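You operate a simulated robot arm through the tools that you are given. There is no shell and no other tool. Be economical: measure what you need, move in short steps, check, and stop when the job is done.

The job below is to be done with a simulated two-armed robot. You get a single attempt, and the scene is never put back.

## Task
Test the emergency stop: hit it, twist it free, reset and restart.

Only the result counts: the job must be done as asked and must still hold three seconds after the hand-in. Knocking over, shifting, dropping, spilling or breaking anything else fails it.

## Robot
Two 7-joint arms with fingered hands on one trunk that stands fixed in place. Base frame: the origin is at the foot of the trunk, x ahead of it, y to its left, z up. Lengths are in m, angles in rad, forces in N, time in s.
The left shoulder is at [0.03, 0.136, 1.38], the right one opposite. Payload 5 kg a hand.
Tool frame (each hand has its own): the origin (TCP) lies between the finger pads and is the grasp point; the fingertips stand 0.042 m ahead of it; z points along the fingers, y is the line along which they close. The gripper opens to 0.208 m. The gripper's body begins 0.119 m behind the TCP. The gripper is a hand of 4 fingers: y runs from the thumb to the fingers, the wrist lies at [0, 0, -0.332] in the tool frame, and closing takes about 1.5 s.
Orientation is that of the tool frame in the base frame, as a unit quaternion [x, y, z, w]. With the fingers straight down and closing along the base's y, the tool's x points along the base's -x, its y along +y and its z along -z.

## Interface
- The arms move only by the tool jog_arm. It takes "left_plan", "right_plan" or both (then of equal length, played together; a hand with none holds still); each is a list that holds one entry, the list of rows, each a list of 6 numbers: the shift along the tool's x, y, z in units of 25 mm (1.0 is 25 mm), then the turn, a rotation vector about the tool's x, y, z in units of 8 degrees (1.0 is 8 degrees). In form: [[[tx, ty, tz, rx, ry, rz], ...]]. A call has 1 to 20 rows; each row shifts and turns the commanded pose from where the row before left it, along the tool's axes as they then stand. "left_hand" and "right_hand" are, for a hand that has rows, the opening in per cent of the stroke, from 0 (shut) to 100 (fully open), set as the call begins (left out, the last holds). A call with a number of a shift or a turn outside -1 to 1 is refused whole. Each row takes 0.2 s and may step no farther than 0.05 m and 0.15 rad from the row before; otherwise, or with a gripper value out of range, the whole call is refused. Where a pose cannot be reached the arm comes as near as it can. A force on the tool above 80 N (or 10 N above the force at the start of the call, whichever is more), or a blocked arm, ends the call early, and 0.2 s more pass. Each finger travels about 0.072 m/s and halts on what it meets, pressing with about 25 N; the grip force reading is that of the motor and also rises with nothing between the fingers. The clock runs only during rows and for 0.2 s after the last one: add rows that do not move to give the fingers time. It gives the time, the measured TCP pose, the force on the tool (base axes), the opening and the grip force at its end, in the units of the frame above (readings bear some noise), with the torque about the TCP (base axes, N m) and any sound that the robot's microphone picked up.
- Cameras (640 x 400 px; columns grow to the right, rows downward): "scene" is now at [0.0477, -0.0251, 2.1111]; the picture's right is [-0.30, -0.95, 0.00], its down [-0.68, 0.22, -0.70] and it looks along [0.67, -0.21, -0.72] (base axes); focal length 322 px, centre (320, 200). "left" rides on the left gripper at [-0.101, 0, -0.145] in its tool frame; the picture's right is [0.00, -1.00, 0.00], its down [0.82, 0.00, -0.57] and it looks along [0.57, 0.00, 0.82] (tool axes); focal length 261 px, centre (320, 200). "right" rides on the right gripper at [0.101, 0, -0.145] in its tool frame; the picture's right is [0.00, 1.00, 0.00], its down [-0.82, 0.00, -0.57] and it looks along [-0.57, 0.00, 0.82] (tool axes); focal length 261 px, centre (320, 200).
- camera(camera): a new picture of that camera. The clock stands still meanwhile.
- slide_trunk(by): slides the trunk up (or, below 0, down) by that many m; the arms and the scene camera ride with it, the base frame stays. It gives what a move gives, with no picture.
- move_fingers(finger1, finger2, finger3, thumb_bend, hand): sets how far each is bent, from 0 (flat) to 1 (curled in); at 0.3 the hand is open as for a grip, at 0.7 the pads meet at the TCP. One left out holds its place. A second passes; each finger stops where it meets its share of the squeeze, and holds until it gets a number again. A gripper value or a shape takes the hand back. It gives what a move gives, with no picture; readings hold the bend of each and the force on the fingers (four entries, about 0 where the hand has none), thumb and palm.
- hand_shape(shape, hand): the hand has 4 fingers and takes this shape, open, in about a second: jaw (thumb against the fingers, like two jaws); tri (thumb and two fingers); tip (a fingertip pinch); poke (one finger out to press); point (the index stretched); flat (the hand flat); cup (the hand cupped); fist (a fist). The gripper value then closes the fingers along that shape, each until it touches; the sizes above hold for jaw. It gives what a move gives, with no picture.
- turn_head(pan, tilt): turns the head with the scene camera to pan (to the left, within 2.496 rad either way) and tilt (down, from -0.506 to 1.204), counted from straight ahead of the robot. It gives what a move gives.
- point_at(camera, pixels): for up to 12 pixels [column, row] of the newest picture of that camera ("zoom" is the newest enlarged one), the place [x, y, z] in the base frame of the surface seen there, good to about 0.002 m. The clock stands still meanwhile.
- inspect(camera, box): a new picture of the part [left, top, right, bottom] of that camera's present view, enlarged. The clock stands still meanwhile.
- job_done(): hands the job in; it is judged then, once.

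Go step by step. Measure first, check grasps and placings, and put right what went wrong. The budget is 80 turns and 44 pictures, counting those below and the enlarged ones. Unless the task says otherwise, let go and move clear before handing in, and close with one line.

The tools are called after "Call:" as a command line: name --argument value ..., lists and objects as JSON in quotes. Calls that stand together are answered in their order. jog_arm: Moves the arms, as the interface text tells. Its arguments: {"type":"object","properties":{"left_plan":{"type":"array"},"left_hand":{"type":"number"},"right_plan":{"type":"array"},"right_hand":{"type":"number"}},"required":[]} The other tools are called the same way: slide_trunk (by) slides the trunk up or down; hand_shape (shape, hand) gives the hand a shape; move_fingers (finger1, finger2, finger3, thumb_bend, hand) moves the fingers one by one; turn_head (pan, tilt) turns the head that bears the scene camera; camera (camera) takes a picture; point_at (camera, pixels) gives the place of the surface under pixels of a picture; inspect (camera, box) takes an enlarged picture of a part of a camera's view; job_done () hands the job in.

At the start:

```text
clock: 0.0
left_eef_pos: [0.6959, 0.2331, 1.4275]
left_tcp_rot: [0.001, 1.0, 0.0, 0.0]
left_contact_force: [0.8, 0.6, -0.2]
left_wrist_torque: [0.05, 0.04, -0.01]
left_width: 0.208
left_grip_force: 0.1
left_shape: jaw
left_bend: [0.3, 0.3, 0.3, 0.3]
left_finger forces: [0.0, 0.0, 0.1, 0.1, 0.1, 0.0]
right_eef_pos: [0.5876, -0.3885, 1.3757]
right_tcp_rot: [-0.001, 1.0, 0.0, 0.0]
right_contact_force: [-1.0, 0.1, 0.2]
right_wrist_torque: [0.02, 0.02, 0.01]
right_width: 0.2078
right_grip_force: 0.1
right_shape: jaw
right_bend: [0.3, 0.3, 0.3, 0.3]
right_finger forces: [0.0, 0.0, 0.0, 0.0, 0.0, 0.0]
trunk travel left (down, up): [-0.4, 0.09]
head pan, tilt: [-0.307, 0.798]
```

scene: 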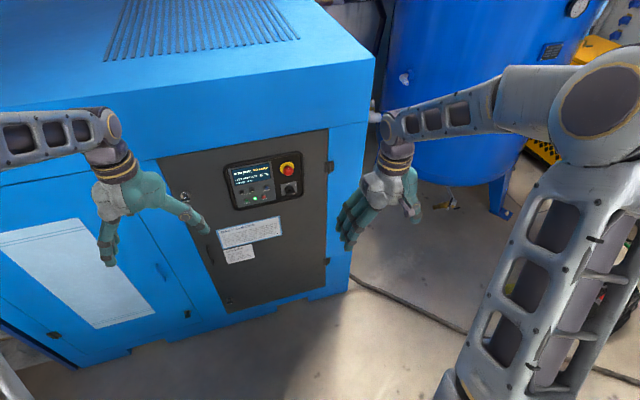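
right: 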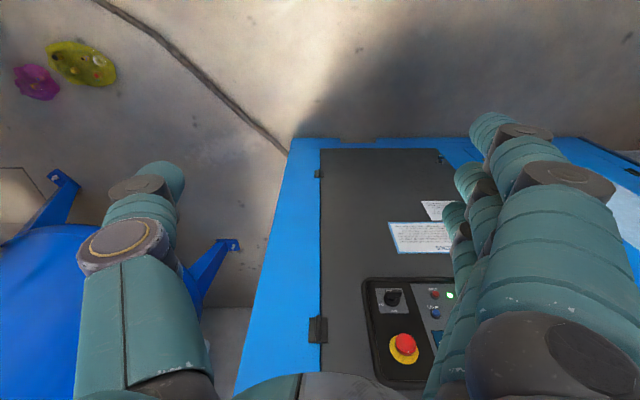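
left: 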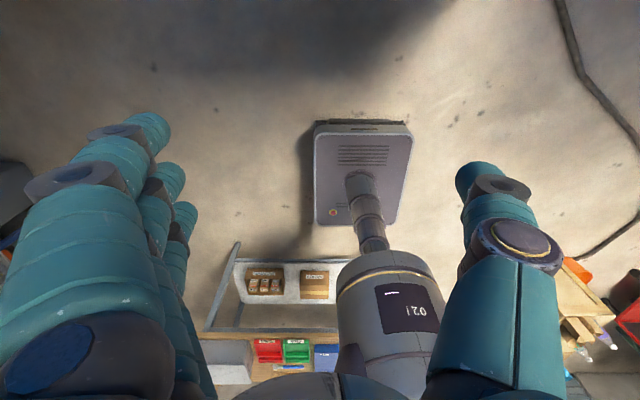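

The scene shows a compressor panel with a red e-stop near (287,169), a display and small buttons. I'll enlarge it to read the labels.

Call:
inspect --camera "scene" --box '[215, 145, 311, 215]'

Call:
inspect --camera "scene" --box '[205, 205, 295, 270]'

Call:
point_at --camera "scene" --pixels '[[287, 169], [280, 178], [290, 188], [253, 199], [265, 188], [230, 168], [300, 200], [240, 260], [310, 150], [180, 170], [330, 240], [170, 40]]'

```text
5.71 times, centred on (263, 180) of scene
```

zoom: 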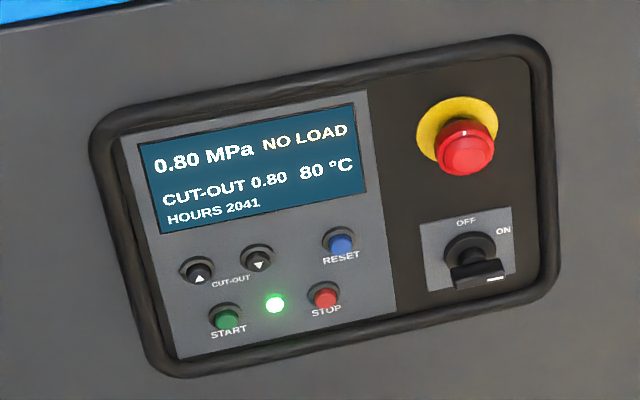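

```text
6.15 times, centred on (250, 238) of scene
```

zoom: 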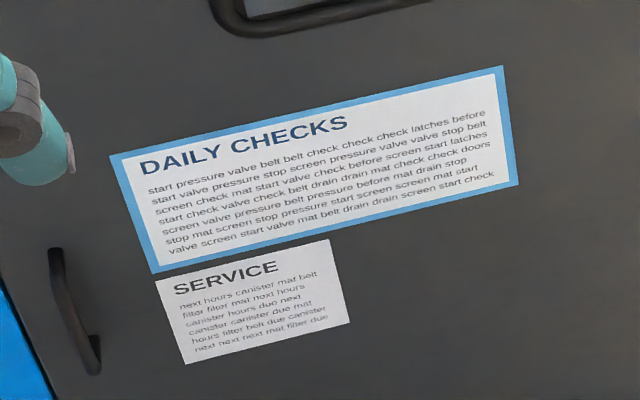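

```text
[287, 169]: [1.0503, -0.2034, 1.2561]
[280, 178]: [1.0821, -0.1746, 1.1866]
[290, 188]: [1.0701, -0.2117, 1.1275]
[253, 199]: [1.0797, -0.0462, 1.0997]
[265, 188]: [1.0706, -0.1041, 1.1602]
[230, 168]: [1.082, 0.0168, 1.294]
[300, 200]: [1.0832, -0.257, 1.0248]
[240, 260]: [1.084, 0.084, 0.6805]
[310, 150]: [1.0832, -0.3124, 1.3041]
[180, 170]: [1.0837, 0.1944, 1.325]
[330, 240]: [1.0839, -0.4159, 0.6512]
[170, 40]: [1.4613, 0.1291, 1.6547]
```

The door is a vertical plane at about x=1.083, with the e-stop at zoom (465,150), RESET, START and STOP below the display. I'll take the panel zoom again and measure the controls.

Call:
inspect --camera "scene" --box '[225, 150, 305, 205]'

```text
7.27 times, centred on (265, 178) of scene
```

zoom: 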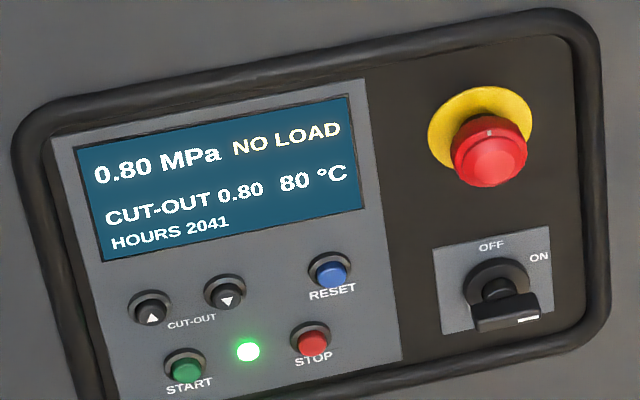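

Call:
point_at --camera "zoom" --pixels '[[492, 158], [489, 136], [462, 150], [523, 145], [480, 92], [331, 274], [185, 369], [311, 342], [247, 350], [500, 320], [553, 130], [30, 150]]'

Call:
hand_shape --hand "right" --shape "poke"

Call:
camera --camera "right"

```text
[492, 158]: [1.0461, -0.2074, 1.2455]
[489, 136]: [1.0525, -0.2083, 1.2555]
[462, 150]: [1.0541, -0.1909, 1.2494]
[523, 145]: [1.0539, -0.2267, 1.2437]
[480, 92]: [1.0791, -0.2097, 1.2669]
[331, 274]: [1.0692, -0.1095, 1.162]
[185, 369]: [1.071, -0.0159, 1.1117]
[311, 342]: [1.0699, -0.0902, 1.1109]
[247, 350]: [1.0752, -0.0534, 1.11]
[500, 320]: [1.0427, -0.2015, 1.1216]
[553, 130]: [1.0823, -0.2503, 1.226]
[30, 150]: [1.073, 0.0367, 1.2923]
```

```text
clock: 0.9
left_eef_pos: [0.6946, 0.2344, 1.4265]
left_tcp_rot: [0.0, 1.0, 0.0, 0.001]
left_contact_force: [1.0, 0.3, -0.4]
left_wrist_torque: [0.0, -0.02, 0.02]
left_width: 0.2079
left_grip_force: 0.0
left_shape: jaw
left_bend: [0.3, 0.3, 0.3, 0.3]
left_finger forces: [0.1, 0.0, 0.0, 0.0, 0.0, 0.0]
right_eef_pos: [0.5886, -0.3882, 1.3741]
right_tcp_rot: [0.0, 1.0, 0.0, 0.0]
right_contact_force: [-0.2, -0.1, -0.2]
right_wrist_torque: [-0.01, 0.04, 0.0]
right_width: 0.0002
right_grip_force: 0.1
right_shape: poke
right_bend: [1.0, 1.0, 1.0, 0.45]
right_finger forces: [0.1, 0.1, 0.0, 0.1, 0.1, 0.1]
trunk travel left (down, up): [-0.4, 0.09]
head pan, tilt: [-0.307, 0.798]
```

```text
37 pictures are left
```

right: 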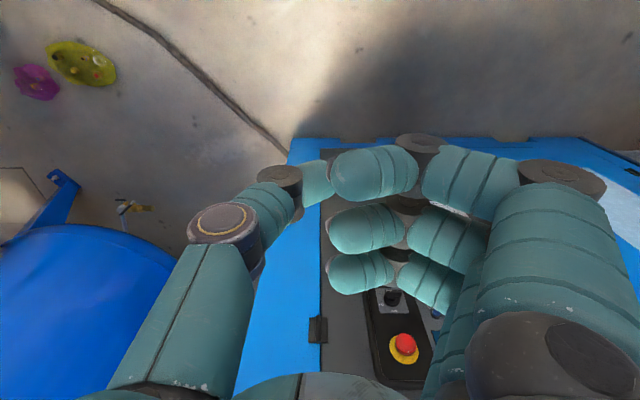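

"Poke" shows all three fingers curled (around (370,220)), leaving nothing clearly extended. I'll try "point" instead.

Call:
hand_shape --hand "right" --shape "point"

Call:
camera --camera "right"

```text
clock: 1.8
left_eef_pos: [0.6954, 0.2341, 1.4267]
left_tcp_rot: [0.001, 1.0, 0.0, 0.0]
left_contact_force: [0.0, 0.0, -0.6]
left_wrist_torque: [-0.01, 0.03, -0.02]
left_width: 0.2079
left_grip_force: 0.1
left_shape: jaw
left_bend: [0.3, 0.3, 0.3, 0.3]
left_finger forces: [0.1, 0.1, 0.0, 0.1, 0.0, 0.0]
right_eef_pos: [0.5887, -0.3877, 1.3746]
right_tcp_rot: [0.0, 1.0, 0.0, -0.001]
right_contact_force: [0.8, 0.1, -0.2]
right_wrist_torque: [-0.04, 0.03, 0.03]
right_width: 0.2018
right_grip_force: 0.1
right_shape: point
right_bend: [0.7, 1.0, 1.0, 0.93]
right_finger forces: [0.1, 0.1, 0.0, 0.0, 0.0, 0.0]
trunk travel left (down, up): [-0.4, 0.09]
head pan, tilt: [-0.307, 0.798]
```

```text
36 pictures are left
```

right: 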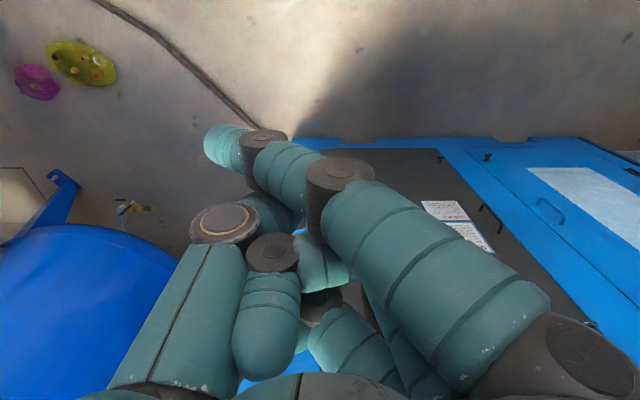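

The index now reaches across, with its tip near (225,148). I'll measure where that tip is relative to the TCP.

Call:
point_at --camera "right" --pixels '[[212, 145], [225, 130], [225, 150], [262, 137], [340, 172], [280, 190]]'

Call:
hand_shape --hand "right" --shape "tip"

Call:
jog_arm --right_plan '[[[0, 0, 0, 0, 0, 0], [0, 0, 0, 0, 0, 0], [0, 0, 0, 0, 0, 0], [0, 0, 0, 0, 0, 0], [0, 0, 0, 0, 0, 0], [0, 0, 0, 0, 0, 0], [0, 0, 0, 0, 0, 0], [0, 0, 0, 0, 0, 0]]]' --right_hand 0

Call:
camera --camera "right"

```text
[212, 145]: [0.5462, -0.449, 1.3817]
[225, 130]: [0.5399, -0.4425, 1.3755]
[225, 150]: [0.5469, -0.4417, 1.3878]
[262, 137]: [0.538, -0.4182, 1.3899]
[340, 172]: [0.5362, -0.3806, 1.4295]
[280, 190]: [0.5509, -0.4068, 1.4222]
```

```text
clock: 2.7
left_eef_pos: [0.695, 0.2329, 1.4269]
left_tcp_rot: [0.001, 1.0, 0.0, 0.0]
left_contact_force: [0.5, -0.5, -0.3]
left_wrist_torque: [-0.01, 0.0, 0.01]
left_width: 0.2077
left_grip_force: 0.0
left_shape: jaw
left_bend: [0.3, 0.3, 0.3, 0.3]
left_finger forces: [0.1, 0.1, 0.0, 0.0, 0.0, 0.0]
right_eef_pos: [0.5872, -0.3883, 1.3746]
right_tcp_rot: [0.0, 1.0, 0.0, 0.0]
right_contact_force: [0.0, -0.9, 0.6]
right_wrist_torque: [0.01, -0.03, 0.01]
right_width: 0.2079
right_grip_force: 0.0
right_shape: tip
right_bend: [0.06, 0.3, 0.05, 0.3]
right_finger forces: [0.0, 0.0, 0.1, 0.0, 0.1, 0.1]
trunk travel left (down, up): [-0.4, 0.09]
head pan, tilt: [-0.307, 0.798]
```

```text
clock: 4.5
left_eef_pos: [0.6962, 0.234, 1.4268]
left_tcp_rot: [0.0, 1.0, 0.001, 0.0]
left_contact_force: [0.3, 0.5, 0.2]
left_wrist_torque: [0.01, -0.01, -0.02]
left_width: 0.2079
left_grip_force: 0.1
left_shape: jaw
left_bend: [0.3, 0.3, 0.3, 0.3]
left_finger forces: [0.0, 0.1, 0.0, 0.1, 0.0, 0.0]
right_eef_pos: [0.5888, -0.3883, 1.374]
right_tcp_rot: [0.0, 1.0, 0.0, 0.001]
right_contact_force: [-0.3, -1.0, -0.8]
right_wrist_torque: [-0.06, 0.02, -0.02]
right_width: 0.0
right_grip_force: 20.1
right_shape: tip
right_bend: [0.13, 0.7, 0.13, 0.7]
right_finger forces: [0.1, 0.1, 0.0, 0.1, 0.0, 0.1]
trunk travel left (down, up): [-0.4, 0.09]
head pan, tilt: [-0.307, 0.798]
```

```text
35 pictures are left
```

right: 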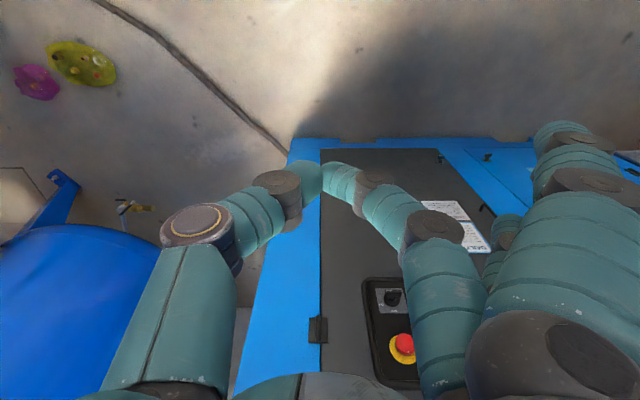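

The "tip" shape pinches finger2 and thumb, but leaves the outer fingers splayed forward (560,140). I'll curl those, move ahead about 0.2 m and turn the hand to face the door.

Call:
move_fingers --hand "right" --finger1 1.0 --finger3 1.0 --finger2 0.7 --thumb_bend 0.7

Call:
jog_arm --right_plan '[[[-1, 0, 0, 0, 0, 0], [-1, 0, 0, 0, 0, 0], [-1, 0, 0, 0, 0, 0], [-1, 0, 0, 0, 0, 0], [-1, 0, 0, 0, 0, 0], [-1, 0, 0, 0, 0, 0], [0, 0, 0, 0, -1, 0], [0, 0, 0, 0, -1, 0], [0, 0, 0, 0, -1, 0], [0, 0, 0, 0, -1, 0], [0, 0, 0, 0, -1, 0], [0, 0, 0, 0, -1, 0], [0, 0, 0, 0, -1, 0], [0, 0, 0, 0, -1, 0], [0, 0, 0, 0, -1, 0], [0, 0, 0, 0, -1, 0], [0, 0, 0, 0, -1, 0], [0, 0, 0, 0, -0.25, 0], [0, 0, 0, 0, 0, 0]]]'

Call:
camera --camera "scene"

Call:
camera --camera "right"

```text
clock: 5.5
left_eef_pos: [0.6952, 0.2343, 1.4263]
left_tcp_rot: [0.001, 1.0, 0.0, -0.001]
left_contact_force: [-0.5, 0.2, -0.3]
left_wrist_torque: [-0.01, -0.03, -0.01]
left_width: 0.2077
left_grip_force: 0.0
left_shape: jaw
left_bend: [0.3, 0.3, 0.3, 0.3]
left_finger forces: [0.0, 0.0, 0.1, 0.0, 0.0, 0.0]
right_eef_pos: [0.5878, -0.388, 1.3746]
right_tcp_rot: [0.0, 1.0, 0.0, 0.0]
right_contact_force: [-1.1, -0.8, 0.7]
right_wrist_torque: [0.01, 0.0, 0.01]
right_width: 0.0713
right_grip_force: 0.1
right_shape: fingers
right_bend: [1.0, 0.7, 1.0, 0.7]
right_finger forces: [0.0, 0.0, 0.0, 0.1, 0.0, 0.1]
trunk travel left (down, up): [-0.4, 0.09]
head pan, tilt: [-0.307, 0.798]
```

```text
clock: 9.5
left_eef_pos: [0.6954, 0.2348, 1.4269]
left_tcp_rot: [0.001, 1.0, 0.0, 0.0]
left_contact_force: [0.1, 0.2, 0.5]
left_wrist_torque: [0.02, -0.01, 0.0]
left_width: 0.2078
left_grip_force: 0.0
left_shape: jaw
left_bend: [0.3, 0.3, 0.3, 0.3]
left_finger forces: [0.0, 0.0, 0.0, 0.1, 0.0, 0.0]
right_eef_pos: [0.7377, -0.3884, 1.3744]
right_tcp_rot: [0.001, 0.707, 0.0, 0.708]
right_contact_force: [-0.4, 0.5, -0.2]
right_wrist_torque: [0.0, 0.0, 0.03]
right_width: 0.0712
right_grip_force: 0.1
right_shape: fingers
right_bend: [1.0, 0.7, 1.0, 0.7]
right_finger forces: [0.0, 0.1, 0.0, 0.0, 0.0, 0.0]
trunk travel left (down, up): [-0.4, 0.09]
head pan, tilt: [-0.307, 0.798]
```

```text
34 pictures are left
```

scene: 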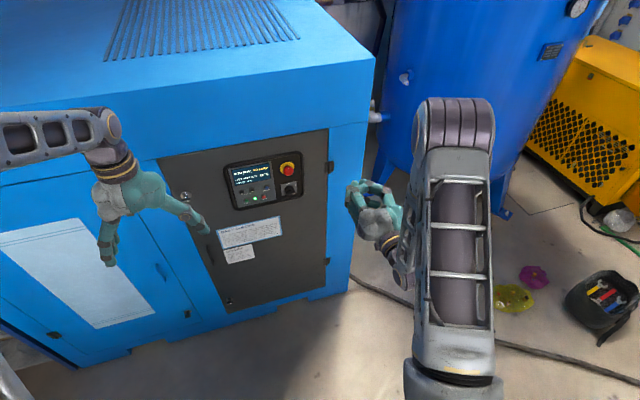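

```text
33 pictures are left
```

right: 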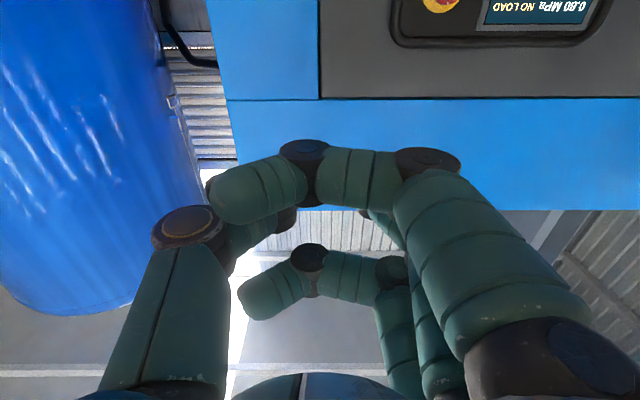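

The hand faces the door now (camera hangs below, so its picture is inverted). I'll measure how far forward the curled fingers reach compared with the pinch.

Call:
point_at --camera "right" --pixels '[[303, 148], [428, 158], [350, 165], [240, 195], [286, 218], [372, 218], [264, 293], [391, 265]]'

Call:
inspect --camera "scene" --box '[325, 160, 435, 250]'

```text
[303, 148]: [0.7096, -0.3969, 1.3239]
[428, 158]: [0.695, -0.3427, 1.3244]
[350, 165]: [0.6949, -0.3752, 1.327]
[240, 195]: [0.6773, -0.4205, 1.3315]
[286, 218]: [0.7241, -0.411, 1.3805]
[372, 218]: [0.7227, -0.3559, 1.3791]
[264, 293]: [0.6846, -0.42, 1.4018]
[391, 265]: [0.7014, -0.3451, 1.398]
```

```text
4.44 times, centred on (380, 205) of scene
```

zoom: 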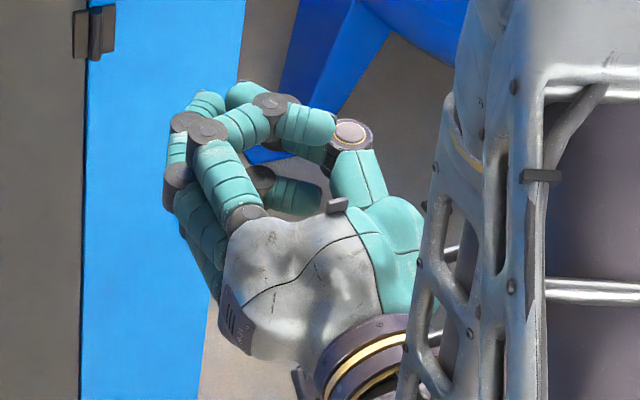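

The curled fingers end about 25 mm behind the TCP, so the pinch leads. I'll locate the pinch tip in the zoom.

Call:
point_at --camera "zoom" --pixels '[[205, 98], [188, 120], [178, 150], [245, 92], [275, 100], [310, 125], [240, 85], [207, 130]]'

```text
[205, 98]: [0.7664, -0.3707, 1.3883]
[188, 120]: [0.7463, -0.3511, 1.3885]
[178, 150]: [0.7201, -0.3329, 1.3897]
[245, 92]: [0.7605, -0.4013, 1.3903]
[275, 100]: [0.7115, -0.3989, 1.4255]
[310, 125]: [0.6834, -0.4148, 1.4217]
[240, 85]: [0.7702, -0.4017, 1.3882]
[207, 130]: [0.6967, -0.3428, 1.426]
```

The pinch tips lie about 40 mm ahead of the TCP on the tool axis as expected. I'll move to a stand-off in front of the e-stop.

Call:
jog_arm --right_plan '[[[0.85, 0.9, 0, 0, 0, 0], [0.85, 0.9, 0, 0, 0, 0], [0.85, 0.9, 0, 0, 0, 0], [0.85, 0.9, 0, 0, 0, 0], [0.85, 0.9, 0, 0, 0, 0], [0.85, 0.9, 0, 0, 0, 0], [0, 0.88, 0.5, 0, 0, 0], [0, 0.88, 1, 0, 0, 0], [0, 0, 1, 0, 0, 0], [0, 0, 1, 0, 0, 0], [0, 0, 1, 0, 0, 0], [0, 0, 1, 0, 0, 0], [0, 0, 1, 0, 0, 0], [0, 0, 1, 0, 0, 0], [0, 0, 1, 0, 0, 0], [0, 0, 0.5, 0, 0, 0], [0, 0, 0, 0, 0, 0]]]'

Call:
camera --camera "right"

Call:
inspect --camera "scene" --box '[215, 140, 327, 210]'

```text
clock: 13.1
left_eef_pos: [0.6959, 0.2335, 1.4274]
left_tcp_rot: [0.0, 1.0, 0.0, 0.0]
left_contact_force: [-0.9, 0.4, 0.0]
left_wrist_torque: [0.01, -0.04, -0.01]
left_width: 0.2078
left_grip_force: 0.1
left_shape: jaw
left_bend: [0.3, 0.3, 0.3, 0.3]
left_finger forces: [0.1, 0.1, 0.0, 0.0, 0.0, 0.0]
right_eef_pos: [0.9649, -0.2101, 1.2482]
right_tcp_rot: [-0.001, 0.707, 0.0, 0.707]
right_contact_force: [0.4, 0.8, 0.9]
right_wrist_torque: [-0.01, 0.01, 0.01]
right_width: 0.0717
right_grip_force: 0.2
right_shape: fingers
right_bend: [1.0, 0.7, 1.0, 0.7]
right_finger forces: [0.0, 0.0, 0.0, 0.1, 0.1, 0.0]
trunk travel left (down, up): [-0.4, 0.09]
head pan, tilt: [-0.307, 0.798]
```

```text
31 pictures are left
```

right: 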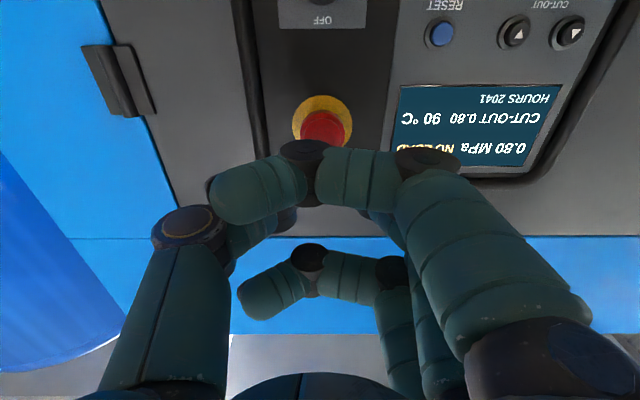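

```text
5.71 times, centred on (271, 175) of scene
```

zoom: 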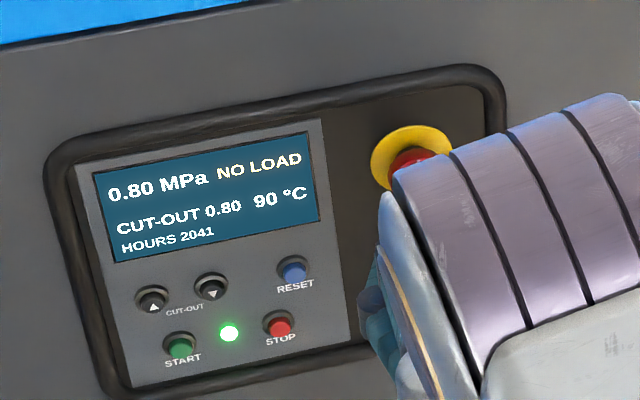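

The temperature is now 90 °C and the button at right-camera (325,125) sits straight ahead. I'll measure its outline before the press.

Call:
point_at --camera "right" --pixels '[[295, 120], [353, 120], [322, 97], [303, 130], [343, 130], [323, 130], [323, 112], [442, 34]]'

```text
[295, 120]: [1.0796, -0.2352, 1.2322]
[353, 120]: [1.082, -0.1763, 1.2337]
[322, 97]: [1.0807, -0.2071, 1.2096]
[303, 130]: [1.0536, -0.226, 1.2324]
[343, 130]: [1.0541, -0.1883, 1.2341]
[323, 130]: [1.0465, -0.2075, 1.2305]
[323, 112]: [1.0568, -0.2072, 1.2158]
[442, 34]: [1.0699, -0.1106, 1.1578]
```

The button centre is about y −0.207, z 1.237. I'll lower 10 mm, shift 3 mm and push forward about 52 mm in small steps, listening for the stop.

Call:
jog_arm --right_plan '[[[0.43, 0.12, 0, 0, 0, 0], [0, 0, 0.7, 0, 0, 0], [0, 0, 0.7, 0, 0, 0], [0, 0, 0.2, 0, 0, 0], [0, 0, 0.12, 0, 0, 0], [0, 0, 0.12, 0, 0, 0], [0, 0, 0.12, 0, 0, 0], [0, 0, 0.12, 0, 0, 0]]]'

Call:
inspect --camera "scene" --box '[215, 140, 327, 210]'

```text
clock: 14.9
left_eef_pos: [0.6926, 0.2347, 1.4281]
left_tcp_rot: [-0.001, 1.0, 0.0, 0.001]
left_contact_force: [-0.1, 0.6, 0.3]
left_wrist_torque: [0.02, 0.02, 0.03]
left_width: 0.2077
left_grip_force: 0.0
left_shape: jaw
left_bend: [0.3, 0.3, 0.3, 0.3]
left_finger forces: [0.0, 0.0, 0.0, 0.0, 0.0, 0.1]
right_eef_pos: [1.0117, -0.2034, 1.2368]
right_tcp_rot: [0.001, 0.707, -0.001, 0.707]
right_contact_force: [-24.6, 6.1, -3.2]
right_wrist_torque: [-0.03, 0.11, 0.33]
right_width: 0.0716
right_grip_force: 13.2
right_shape: fingers
right_bend: [1.0, 0.71, 1.0, 0.7]
right_finger forces: [0.1, 22.9, 0.0, 0.0, 4.5, 0.1]
trunk travel left (down, up): [-0.4, 0.09]
head pan, tilt: [-0.307, 0.798]
heard: click
```

```text
5.71 times, centred on (271, 175) of scene
```

zoom: 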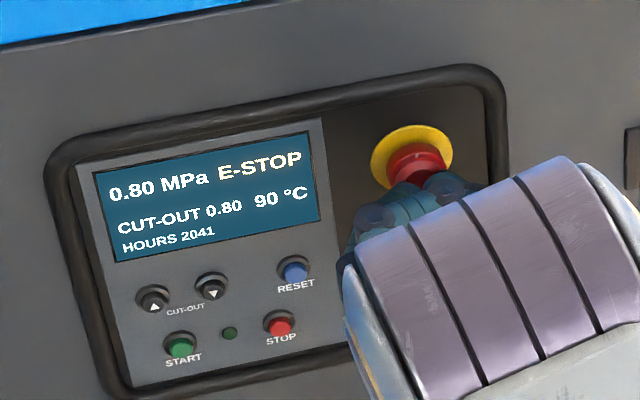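

The display reads E-STOP and a click was heard, so it latched. I'll back off, open the jaw and look at the button for a twist direction.

Call:
jog_arm --right_plan '[[[0, 0, -1, 0, 0, 0], [0, -0.1, -1, 0, 0, 0], [0, 0, -1, 0, 0, 0], [0, 0, -1, 0, 0, 0]]]'

Call:
hand_shape --hand "right" --shape "jaw"

Call:
camera --camera "right"

```text
clock: 15.9
left_eef_pos: [0.695, 0.2333, 1.428]
left_tcp_rot: [0.001, 1.0, 0.001, 0.001]
left_contact_force: [-0.4, 0.0, 0.7]
left_wrist_torque: [0.0, -0.11, 0.01]
left_width: 0.2078
left_grip_force: 0.1
left_shape: jaw
left_bend: [0.3, 0.3, 0.3, 0.3]
left_finger forces: [0.0, 0.0, 0.1, 0.0, 0.1, 0.0]
right_eef_pos: [0.9151, -0.2097, 1.2372]
right_tcp_rot: [0.0, 0.706, 0.001, 0.708]
right_contact_force: [-1.5, 0.6, 0.5]
right_wrist_torque: [0.0, 0.08, -0.02]
right_width: 0.0715
right_grip_force: 0.1
right_shape: fingers
right_bend: [1.0, 0.7, 1.0, 0.7]
right_finger forces: [0.0, 0.0, 0.0, 0.0, 0.0, 0.1]
trunk travel left (down, up): [-0.4, 0.09]
head pan, tilt: [-0.307, 0.798]
```

```text
clock: 16.8
left_eef_pos: [0.6956, 0.2338, 1.4267]
left_tcp_rot: [0.001, 1.0, 0.001, -0.001]
left_contact_force: [0.1, -1.0, 0.3]
left_wrist_torque: [0.04, -0.01, -0.01]
left_width: 0.2076
left_grip_force: 0.1
left_shape: jaw
left_bend: [0.3, 0.3, 0.3, 0.3]
left_finger forces: [0.1, 0.0, 0.0, 0.0, 0.1, 0.0]
right_eef_pos: [0.916, -0.2095, 1.2342]
right_tcp_rot: [0.0, 0.707, 0.0, 0.707]
right_contact_force: [0.3, -0.2, -0.5]
right_wrist_torque: [-0.01, 0.0, -0.03]
right_width: 0.2076
right_grip_force: 0.1
right_shape: jaw
right_bend: [0.3, 0.3, 0.3, 0.3]
right_finger forces: [0.1, 0.1, 0.0, 0.0, 0.0, 0.0]
trunk travel left (down, up): [-0.4, 0.09]
head pan, tilt: [-0.307, 0.798]
```

```text
28 pictures are left
```

right: 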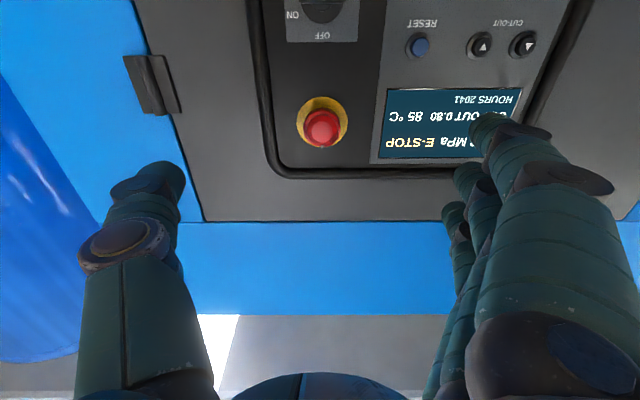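

Call:
inspect --camera "right" --box '[285, 85, 365, 155]'

Call:
inspect --camera "scene" --box '[270, 155, 302, 175]'

Call:
point_at --camera "right" --pixels '[[150, 170], [130, 185], [495, 120], [470, 170], [455, 208], [322, 130], [305, 128], [340, 128], [323, 110], [322, 147]]'

```text
5.71 times, centred on (325, 120) of right
```

zoom: 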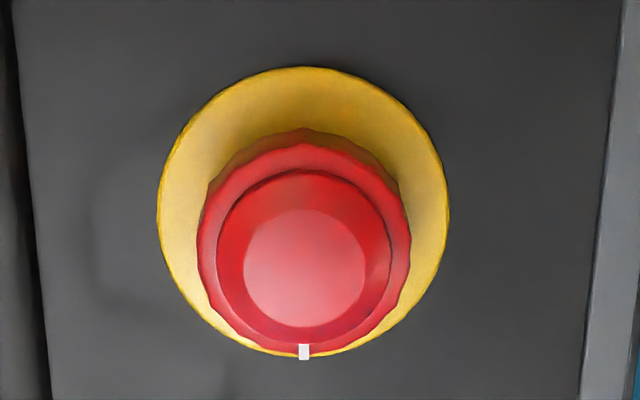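

```text
16.00 times, centred on (286, 165) of scene
```

zoom: 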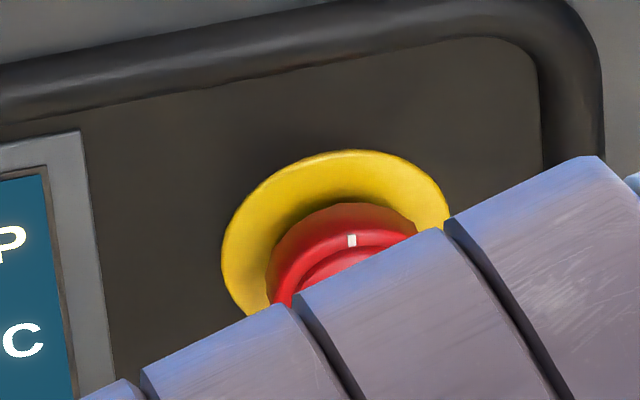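

```text
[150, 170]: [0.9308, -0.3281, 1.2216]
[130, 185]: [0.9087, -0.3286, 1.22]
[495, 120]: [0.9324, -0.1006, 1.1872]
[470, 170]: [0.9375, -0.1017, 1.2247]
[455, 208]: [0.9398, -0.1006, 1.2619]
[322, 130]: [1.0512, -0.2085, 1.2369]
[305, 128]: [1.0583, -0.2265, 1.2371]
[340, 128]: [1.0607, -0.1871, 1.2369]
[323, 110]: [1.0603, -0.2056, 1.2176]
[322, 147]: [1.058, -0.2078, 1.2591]
```

The pressed button has its rim at x≈1.059, centre (−0.207, 1.237), with a white mark at the top. I'll curl the outer fingers, half-close finger2 and thumb, and check clearances.

Call:
move_fingers --hand "right" --finger1 1.0 --finger2 0.5 --finger3 1.0 --thumb_bend 0.5

Call:
jog_arm --right_plan '[[[0, 0.1, 1, 0, 0, 0], [0, 0, 1, 0, 0, 0], [0, 0, 0.8, 0, 0, 0], [0, 0, 0, 0, 0, 0]]]'

Call:
camera --camera "right"

```text
clock: 17.8
left_eef_pos: [0.6939, 0.2356, 1.4274]
left_tcp_rot: [0.0, 1.0, -0.001, 0.0]
left_contact_force: [0.2, -0.1, 0.6]
left_wrist_torque: [0.02, -0.02, 0.04]
left_width: 0.2077
left_grip_force: 0.1
left_shape: jaw
left_bend: [0.3, 0.3, 0.3, 0.3]
left_finger forces: [0.1, 0.0, 0.0, 0.0, 0.0, 0.1]
right_eef_pos: [0.9153, -0.2088, 1.2354]
right_tcp_rot: [0.0, 0.707, 0.0, 0.707]
right_contact_force: [0.2, -0.5, 0.5]
right_wrist_torque: [-0.01, 0.0, 0.04]
right_width: 0.0847
right_grip_force: 0.1
right_shape: fingers
right_bend: [1.0, 0.5, 1.0, 0.5]
right_finger forces: [0.0, 0.1, 0.0, 0.1, 0.1, 0.1]
trunk travel left (down, up): [-0.4, 0.09]
head pan, tilt: [-0.307, 0.798]
```

```text
clock: 18.8
left_eef_pos: [0.6955, 0.2343, 1.4285]
left_tcp_rot: [0.0, 1.0, 0.0, 0.0]
left_contact_force: [-0.7, 0.0, 0.6]
left_wrist_torque: [-0.04, -0.01, 0.02]
left_width: 0.2076
left_grip_force: 0.0
left_shape: jaw
left_bend: [0.3, 0.3, 0.3, 0.3]
left_finger forces: [0.0, 0.1, 0.0, 0.0, 0.0, 0.1]
right_eef_pos: [0.9864, -0.2058, 1.2359]
right_tcp_rot: [0.0, 0.707, 0.0, 0.707]
right_contact_force: [0.3, 0.9, 0.4]
right_wrist_torque: [-0.01, 0.05, -0.01]
right_width: 0.0846
right_grip_force: 0.1
right_shape: fingers
right_bend: [1.0, 0.5, 1.0, 0.5]
right_finger forces: [0.0, 0.0, 0.0, 0.1, 0.1, 0.1]
trunk travel left (down, up): [-0.4, 0.09]
head pan, tilt: [-0.307, 0.798]
```

```text
25 pictures are left
```

right: 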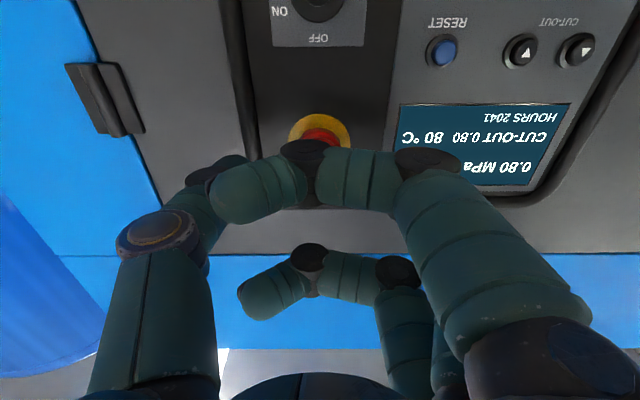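

The pinch is centred on the button. I'll advance 43 mm so it straddles the rim, then close finger2 and thumb.

Call:
jog_arm --right_plan '[[[0, 0, 0.8, 0, 0, 0], [0, 0, 0.6, 0, 0, 0], [0, 0, 0.3, 0, 0, 0], [0, 0, 0, 0, 0, 0]]]'

Call:
move_fingers --hand "right" --finger2 0.75 --thumb_bend 0.75

Call:
camera --camera "right"

```text
clock: 19.8
left_eef_pos: [0.6934, 0.2339, 1.4287]
left_tcp_rot: [0.0, 1.0, 0.0, 0.001]
left_contact_force: [-0.6, 1.1, 0.9]
left_wrist_torque: [-0.02, -0.06, -0.01]
left_width: 0.2078
left_grip_force: 0.0
left_shape: jaw
left_bend: [0.3, 0.3, 0.3, 0.3]
left_finger forces: [0.1, 0.1, 0.0, 0.0, 0.0, 0.0]
right_eef_pos: [1.0253, -0.2061, 1.2362]
right_tcp_rot: [0.001, 0.708, 0.0, 0.706]
right_contact_force: [-23.5, 0.1, -2.2]
right_wrist_torque: [0.15, 0.14, -1.61]
right_width: 0.0836
right_grip_force: 11.8
right_shape: fingers
right_bend: [1.0, 0.5, 1.0, 0.49]
right_finger forces: [0.0, 0.0, 0.0, 0.1, 24.1, 0.1]
trunk travel left (down, up): [-0.4, 0.09]
head pan, tilt: [-0.307, 0.798]
```

```text
clock: 20.8
left_eef_pos: [0.6931, 0.2318, 1.4281]
left_tcp_rot: [0.0, 1.0, 0.0, 0.001]
left_contact_force: [0.9, -0.1, 0.2]
left_wrist_torque: [0.0, 0.02, -0.02]
left_width: 0.2079
left_grip_force: 0.0
left_shape: jaw
left_bend: [0.3, 0.3, 0.3, 0.3]
left_finger forces: [0.1, 0.1, 0.0, 0.0, 0.0, 0.1]
right_eef_pos: [1.0274, -0.2098, 1.2378]
right_tcp_rot: [0.002, 0.707, -0.001, 0.707]
right_contact_force: [-21.0, -20.6, -4.0]
right_wrist_torque: [0.16, 0.13, -2.42]
right_width: 0.0814
right_grip_force: 22.9
right_shape: fingers
right_bend: [1.0, 0.61, 1.0, 0.59]
right_finger forces: [0.1, 5.9, 0.0, 0.1, 39.5, 0.0]
trunk travel left (down, up): [-0.4, 0.09]
head pan, tilt: [-0.307, 0.798]
```

```text
24 pictures are left
```

right: 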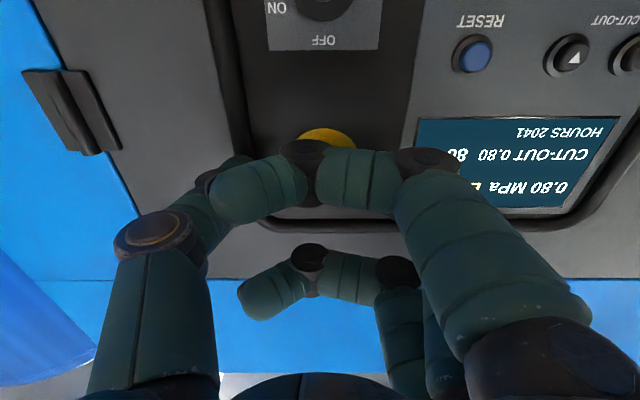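

The torque of −2.4 N m puts the contact about 80 mm to −y, so the thumb has caught on the panel bezel, not the knob. I'll back off, narrow the pinch and look.

Call:
jog_arm --right_plan '[[[0, 0, -0.7, 0, 0, 0], [0, 0, -1, 0, 0, 0], [0, 0, 0, 0, 0, 0]]]'

Call:
move_fingers --hand "right" --finger1 0.85 --finger2 0.58 --thumb_bend 0.58

Call:
camera --camera "right"

Call:
inspect --camera "scene" --box '[265, 145, 329, 185]'

```text
clock: 21.6
left_eef_pos: [0.6976, 0.2329, 1.4281]
left_tcp_rot: [0.0, 1.0, 0.0, -0.001]
left_contact_force: [0.6, 0.4, -0.1]
left_wrist_torque: [-0.03, 0.14, 0.04]
left_width: 0.208
left_grip_force: 0.0
left_shape: jaw
left_bend: [0.3, 0.3, 0.3, 0.3]
left_finger forces: [0.0, 0.0, 0.1, 0.1, 0.0, 0.0]
right_eef_pos: [0.9877, -0.2056, 1.2364]
right_tcp_rot: [0.0, 0.707, 0.001, 0.707]
right_contact_force: [0.0, 0.3, -0.1]
right_wrist_torque: [0.02, -0.1, -0.02]
right_width: 0.0751
right_grip_force: 0.0
right_shape: fingers
right_bend: [1.0, 0.65, 1.0, 0.64]
right_finger forces: [0.0, 0.0, 0.0, 0.0, 0.0, 0.0]
trunk travel left (down, up): [-0.4, 0.09]
head pan, tilt: [-0.307, 0.798]
```

```text
clock: 22.6
left_eef_pos: [0.6952, 0.2343, 1.4272]
left_tcp_rot: [0.0, 1.0, 0.0, 0.0]
left_contact_force: [0.5, 0.0, -0.4]
left_wrist_torque: [0.04, 0.01, 0.02]
left_width: 0.208
left_grip_force: 0.0
left_shape: jaw
left_bend: [0.3, 0.3, 0.3, 0.3]
left_finger forces: [0.0, 0.1, 0.0, 0.0, 0.1, 0.0]
right_eef_pos: [0.9864, -0.2049, 1.237]
right_tcp_rot: [0.0, 0.707, 0.0, 0.707]
right_contact_force: [0.0, 0.5, 1.1]
right_wrist_torque: [0.0, -0.02, 0.05]
right_width: 0.0464
right_grip_force: 0.1
right_shape: fingers
right_bend: [0.85, 0.57, 1.0, 0.57]
right_finger forces: [0.1, 0.1, 0.1, 0.0, 0.1, 0.0]
trunk travel left (down, up): [-0.4, 0.09]
head pan, tilt: [-0.307, 0.798]
```

```text
23 pictures are left
```

right: 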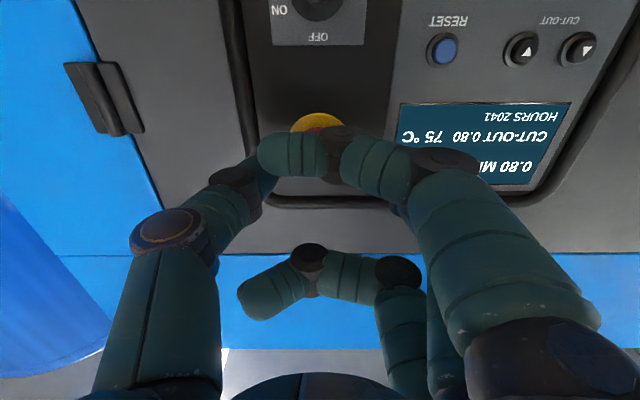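

```text
10.00 times, centred on (297, 165) of scene
```

zoom: 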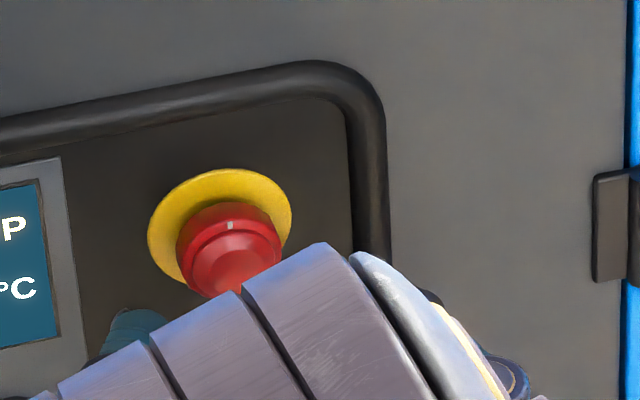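

The thumb needs to enter inside the bezel (only about 55 mm from the button centre). I'll curl finger1 back, narrow the pinch to about ±26 mm, and approach again.

Call:
move_fingers --hand "right" --finger1 1.0 --finger2 0.59 --thumb_bend 0.6

Call:
jog_arm --right_plan '[[[0, -0.06, 0.6, 0, 0, 0], [0, 0, 0.4, 0, 0, 0], [0, 0, 0.4, 0, 0, 0], [0, 0, 0.2, 0, 0, 0]]]'

```text
clock: 23.6
left_eef_pos: [0.6948, 0.2344, 1.427]
left_tcp_rot: [0.0, 1.0, 0.0, 0.0]
left_contact_force: [-0.4, -0.1, -0.7]
left_wrist_torque: [0.02, 0.03, 0.01]
left_width: 0.2081
left_grip_force: 0.1
left_shape: jaw
left_bend: [0.3, 0.3, 0.3, 0.3]
left_finger forces: [0.0, 0.1, 0.0, 0.0, 0.0, 0.0]
right_eef_pos: [0.9856, -0.2051, 1.2376]
right_tcp_rot: [0.001, 0.707, -0.001, 0.707]
right_contact_force: [0.2, 0.2, -0.4]
right_wrist_torque: [-0.01, 0.01, 0.0]
right_width: 0.0768
right_grip_force: 0.0
right_shape: fingers
right_bend: [1.0, 0.59, 1.0, 0.6]
right_finger forces: [0.0, 0.0, 0.0, 0.1, 0.0, 0.0]
trunk travel left (down, up): [-0.4, 0.09]
head pan, tilt: [-0.307, 0.798]
```

```text
clock: 24.6
left_eef_pos: [0.6951, 0.2334, 1.4265]
left_tcp_rot: [-0.001, 1.0, 0.0, 0.0]
left_contact_force: [-0.5, -0.3, -0.3]
left_wrist_torque: [-0.01, -0.02, 0.03]
left_width: 0.2076
left_grip_force: 0.1
left_shape: jaw
left_bend: [0.3, 0.3, 0.3, 0.3]
left_finger forces: [0.1, 0.1, 0.0, 0.1, 0.1, 0.1]
right_eef_pos: [1.027, -0.2084, 1.2364]
right_tcp_rot: [0.001, 0.708, 0.0, 0.706]
right_contact_force: [-0.1, 0.6, 0.5]
right_wrist_torque: [0.02, -0.03, 0.03]
right_width: 0.077
right_grip_force: 0.1
right_shape: fingers
right_bend: [1.0, 0.59, 1.0, 0.6]
right_finger forces: [0.1, 0.0, 0.1, 0.0, 0.1, 0.1]
trunk travel left (down, up): [-0.4, 0.09]
head pan, tilt: [-0.307, 0.798]
```

No contact at x=1.027, so the pinch is inside the bezel around the knob. Closing now.

Call:
move_fingers --hand "right" --finger2 0.75 --thumb_bend 0.75

Call:
inspect --camera "scene" --box '[265, 145, 329, 185]'

```text
clock: 25.6
left_eef_pos: [0.6953, 0.233, 1.4271]
left_tcp_rot: [-0.001, 1.0, 0.001, 0.0]
left_contact_force: [0.2, 0.1, 0.2]
left_wrist_torque: [0.0, 0.03, 0.0]
left_width: 0.2077
left_grip_force: 0.0
left_shape: jaw
left_bend: [0.3, 0.3, 0.3, 0.3]
left_finger forces: [0.0, 0.0, 0.0, 0.0, 0.1, 0.1]
right_eef_pos: [1.0263, -0.2118, 1.2363]
right_tcp_rot: [0.002, 0.708, -0.001, 0.707]
right_contact_force: [3.2, -15.8, 0.1]
right_wrist_torque: [0.03, 0.03, -0.4]
right_width: 0.0732
right_grip_force: 15.5
right_shape: fingers
right_bend: [1.0, 0.6, 1.0, 0.67]
right_finger forces: [0.1, 8.6, 0.0, 0.0, 22.8, 0.0]
trunk travel left (down, up): [-0.4, 0.09]
head pan, tilt: [-0.307, 0.798]
```

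```text
10.00 times, centred on (297, 165) of scene
```

zoom: 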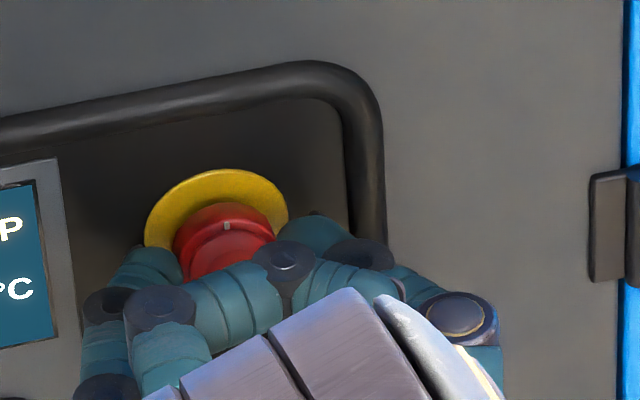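

Both pads hold the knob (8.6 N and 22.8 N) with a 16 N sideways imbalance. I'll relax 5 mm toward −y and twist clockwise (about +tool z) by 32° to start.

Call:
jog_arm --right_plan '[[[0, -0.2, 0, 0, 0, 0], [0, 0, 0, 0, 0, 0], [0, 0, 0, 0, 0, 0.7], [0, 0, 0, 0, 0, 0.7], [0, 0, 0, 0, 0, 0.7], [0, 0, 0, 0, 0, 0.7], [0, 0, 0, 0, 0, 0.7], [0, 0, 0, 0, 0, 0.7]]]'

Call:
inspect --camera "scene" --box '[225, 140, 325, 203]'

```text
clock: 27.4
left_eef_pos: [0.6965, 0.233, 1.4267]
left_tcp_rot: [0.0, 1.0, 0.0, 0.0]
left_contact_force: [0.4, -0.9, 0.5]
left_wrist_torque: [0.01, -0.02, -0.03]
left_width: 0.2077
left_grip_force: 0.1
left_shape: jaw
left_bend: [0.3, 0.3, 0.3, 0.3]
left_finger forces: [0.0, 0.1, 0.0, 0.0, 0.0, 0.1]
right_eef_pos: [1.0237, -0.2113, 1.2344]
right_tcp_rot: [0.205, 0.678, 0.205, 0.675]
right_contact_force: [-2.6, -0.4, -13.8]
right_wrist_torque: [-0.04, 0.36, 0.18]
right_width: 0.0727
right_grip_force: 16.1
right_shape: fingers
right_bend: [1.0, 0.59, 1.0, 0.68]
right_finger forces: [0.0, 13.2, 0.0, 0.0, 19.7, 0.1]
trunk travel left (down, up): [-0.4, 0.09]
head pan, tilt: [-0.307, 0.798]
```

```text
6.35 times, centred on (275, 172) of scene
```

zoom: 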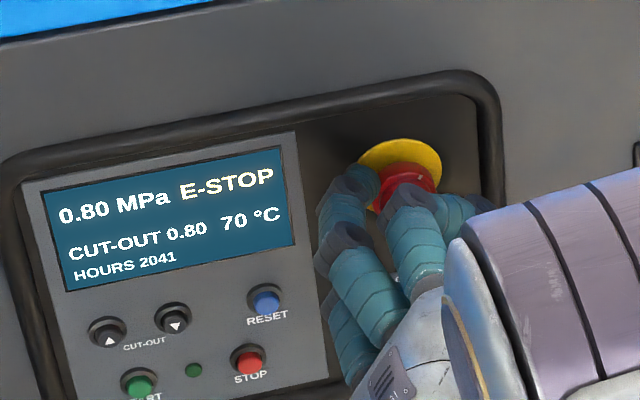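

The hand turned 34° clockwise but torque is small and no click yet. I'll turn further and check the white mark.

Call:
jog_arm --right_plan '[[[0, 0, 0, 0, 0, 0.7], [0, 0, 0, 0, 0, 0.7], [0, 0, 0, 0, 0, 0.7], [0, 0, 0, 0, 0, 0.7], [0, 0, 0, 0, 0, 0.7], [0, 0, 0, 0, 0, 0.7]]]'

Call:
inspect --camera "scene" --box '[265, 145, 329, 185]'

```text
clock: 28.8
left_eef_pos: [0.6967, 0.2342, 1.4256]
left_tcp_rot: [-0.001, 1.0, 0.0, -0.001]
left_contact_force: [1.0, 0.1, -1.0]
left_wrist_torque: [0.02, -0.01, -0.02]
left_width: 0.2075
left_grip_force: 0.1
left_shape: jaw
left_bend: [0.3, 0.3, 0.3, 0.3]
left_finger forces: [0.0, 0.0, 0.0, 0.1, 0.1, 0.0]
right_eef_pos: [1.0254, -0.2125, 1.2345]
right_tcp_rot: [0.393, 0.589, 0.391, 0.588]
right_contact_force: [-3.9, 0.6, -19.2]
right_wrist_torque: [-0.1, 0.67, 0.0]
right_width: 0.0725
right_grip_force: 17.8
right_shape: fingers
right_bend: [1.0, 0.6, 1.0, 0.68]
right_finger forces: [0.0, 9.1, 0.0, 0.0, 26.6, 0.0]
trunk travel left (down, up): [-0.4, 0.09]
head pan, tilt: [-0.307, 0.798]
```

```text
10.00 times, centred on (297, 165) of scene
```

zoom: 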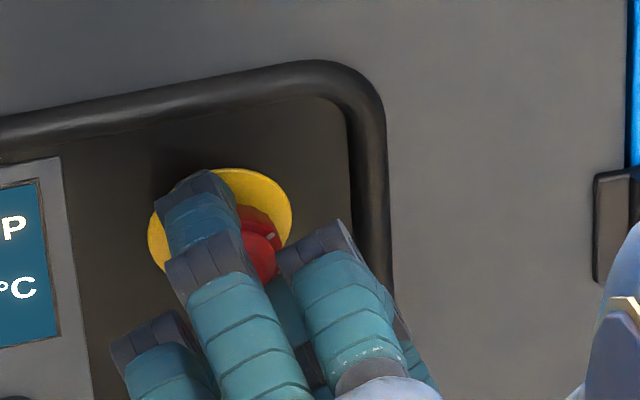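

The white mark swung from the top to the right (270,235), so the knob is turning with the hand. I'll relieve the 19 N side load and keep twisting.

Call:
jog_arm --right_plan '[[[0, -0.22, 0, 0, 0, 0], [0, 0, 0, 0, 0, 0.7], [0, 0, 0, 0, 0, 0.7], [0, 0, 0, 0, 0, 0.7], [0, 0, 0, 0, 0, 0.7], [0, 0, 0, 0, 0, 0]]]'

Call:
inspect --camera "scene" --box '[225, 140, 325, 203]'

```text
clock: 30.2
left_eef_pos: [0.6948, 0.236, 1.4261]
left_tcp_rot: [0.0, 1.0, -0.001, 0.0]
left_contact_force: [-0.3, 0.0, 0.4]
left_wrist_torque: [0.0, 0.0, 0.0]
left_width: 0.2075
left_grip_force: 0.0
left_shape: jaw
left_bend: [0.3, 0.3, 0.3, 0.3]
left_finger forces: [0.1, 0.1, 0.0, 0.0, 0.1, 0.0]
right_eef_pos: [1.025, -0.212, 1.2311]
right_tcp_rot: [0.499, 0.503, 0.498, 0.501]
right_contact_force: [-4.5, 16.1, -10.8]
right_wrist_torque: [-0.18, 0.24, 0.5]
right_width: 0.0722
right_grip_force: 16.2
right_shape: fingers
right_bend: [1.0, 0.59, 1.0, 0.68]
right_finger forces: [0.0, 11.6, 0.0, 0.1, 21.4, 0.0]
trunk travel left (down, up): [-0.4, 0.09]
head pan, tilt: [-0.307, 0.798]
```

```text
6.35 times, centred on (275, 172) of scene
```

zoom: 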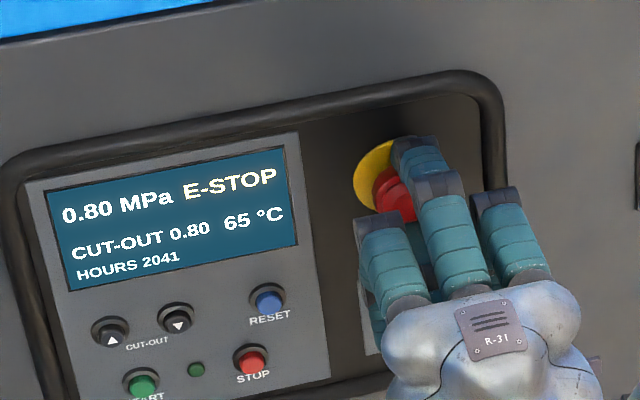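

Hand is at 90° and the display still says E-STOP. I'll check the knob mark from the wrist camera.

Call:
camera --camera "right"

Call:
inspect --camera "scene" --box '[275, 155, 307, 175]'

```text
17 pictures are left
```

right: 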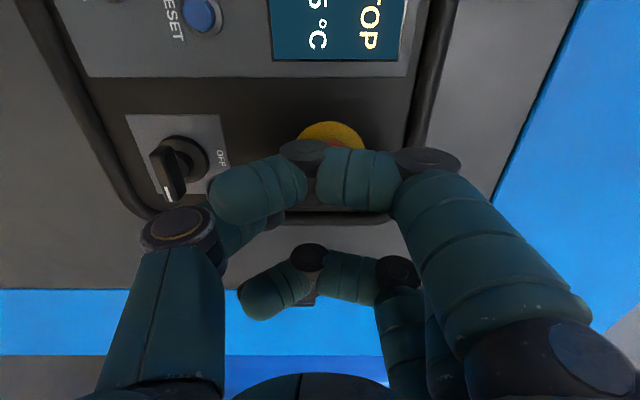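

```text
16.00 times, centred on (291, 165) of scene
```

zoom: 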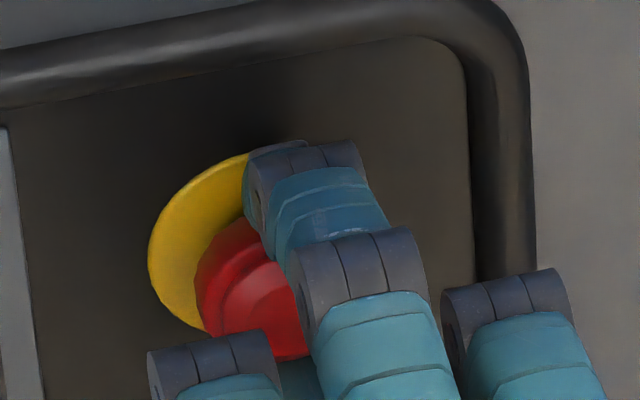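

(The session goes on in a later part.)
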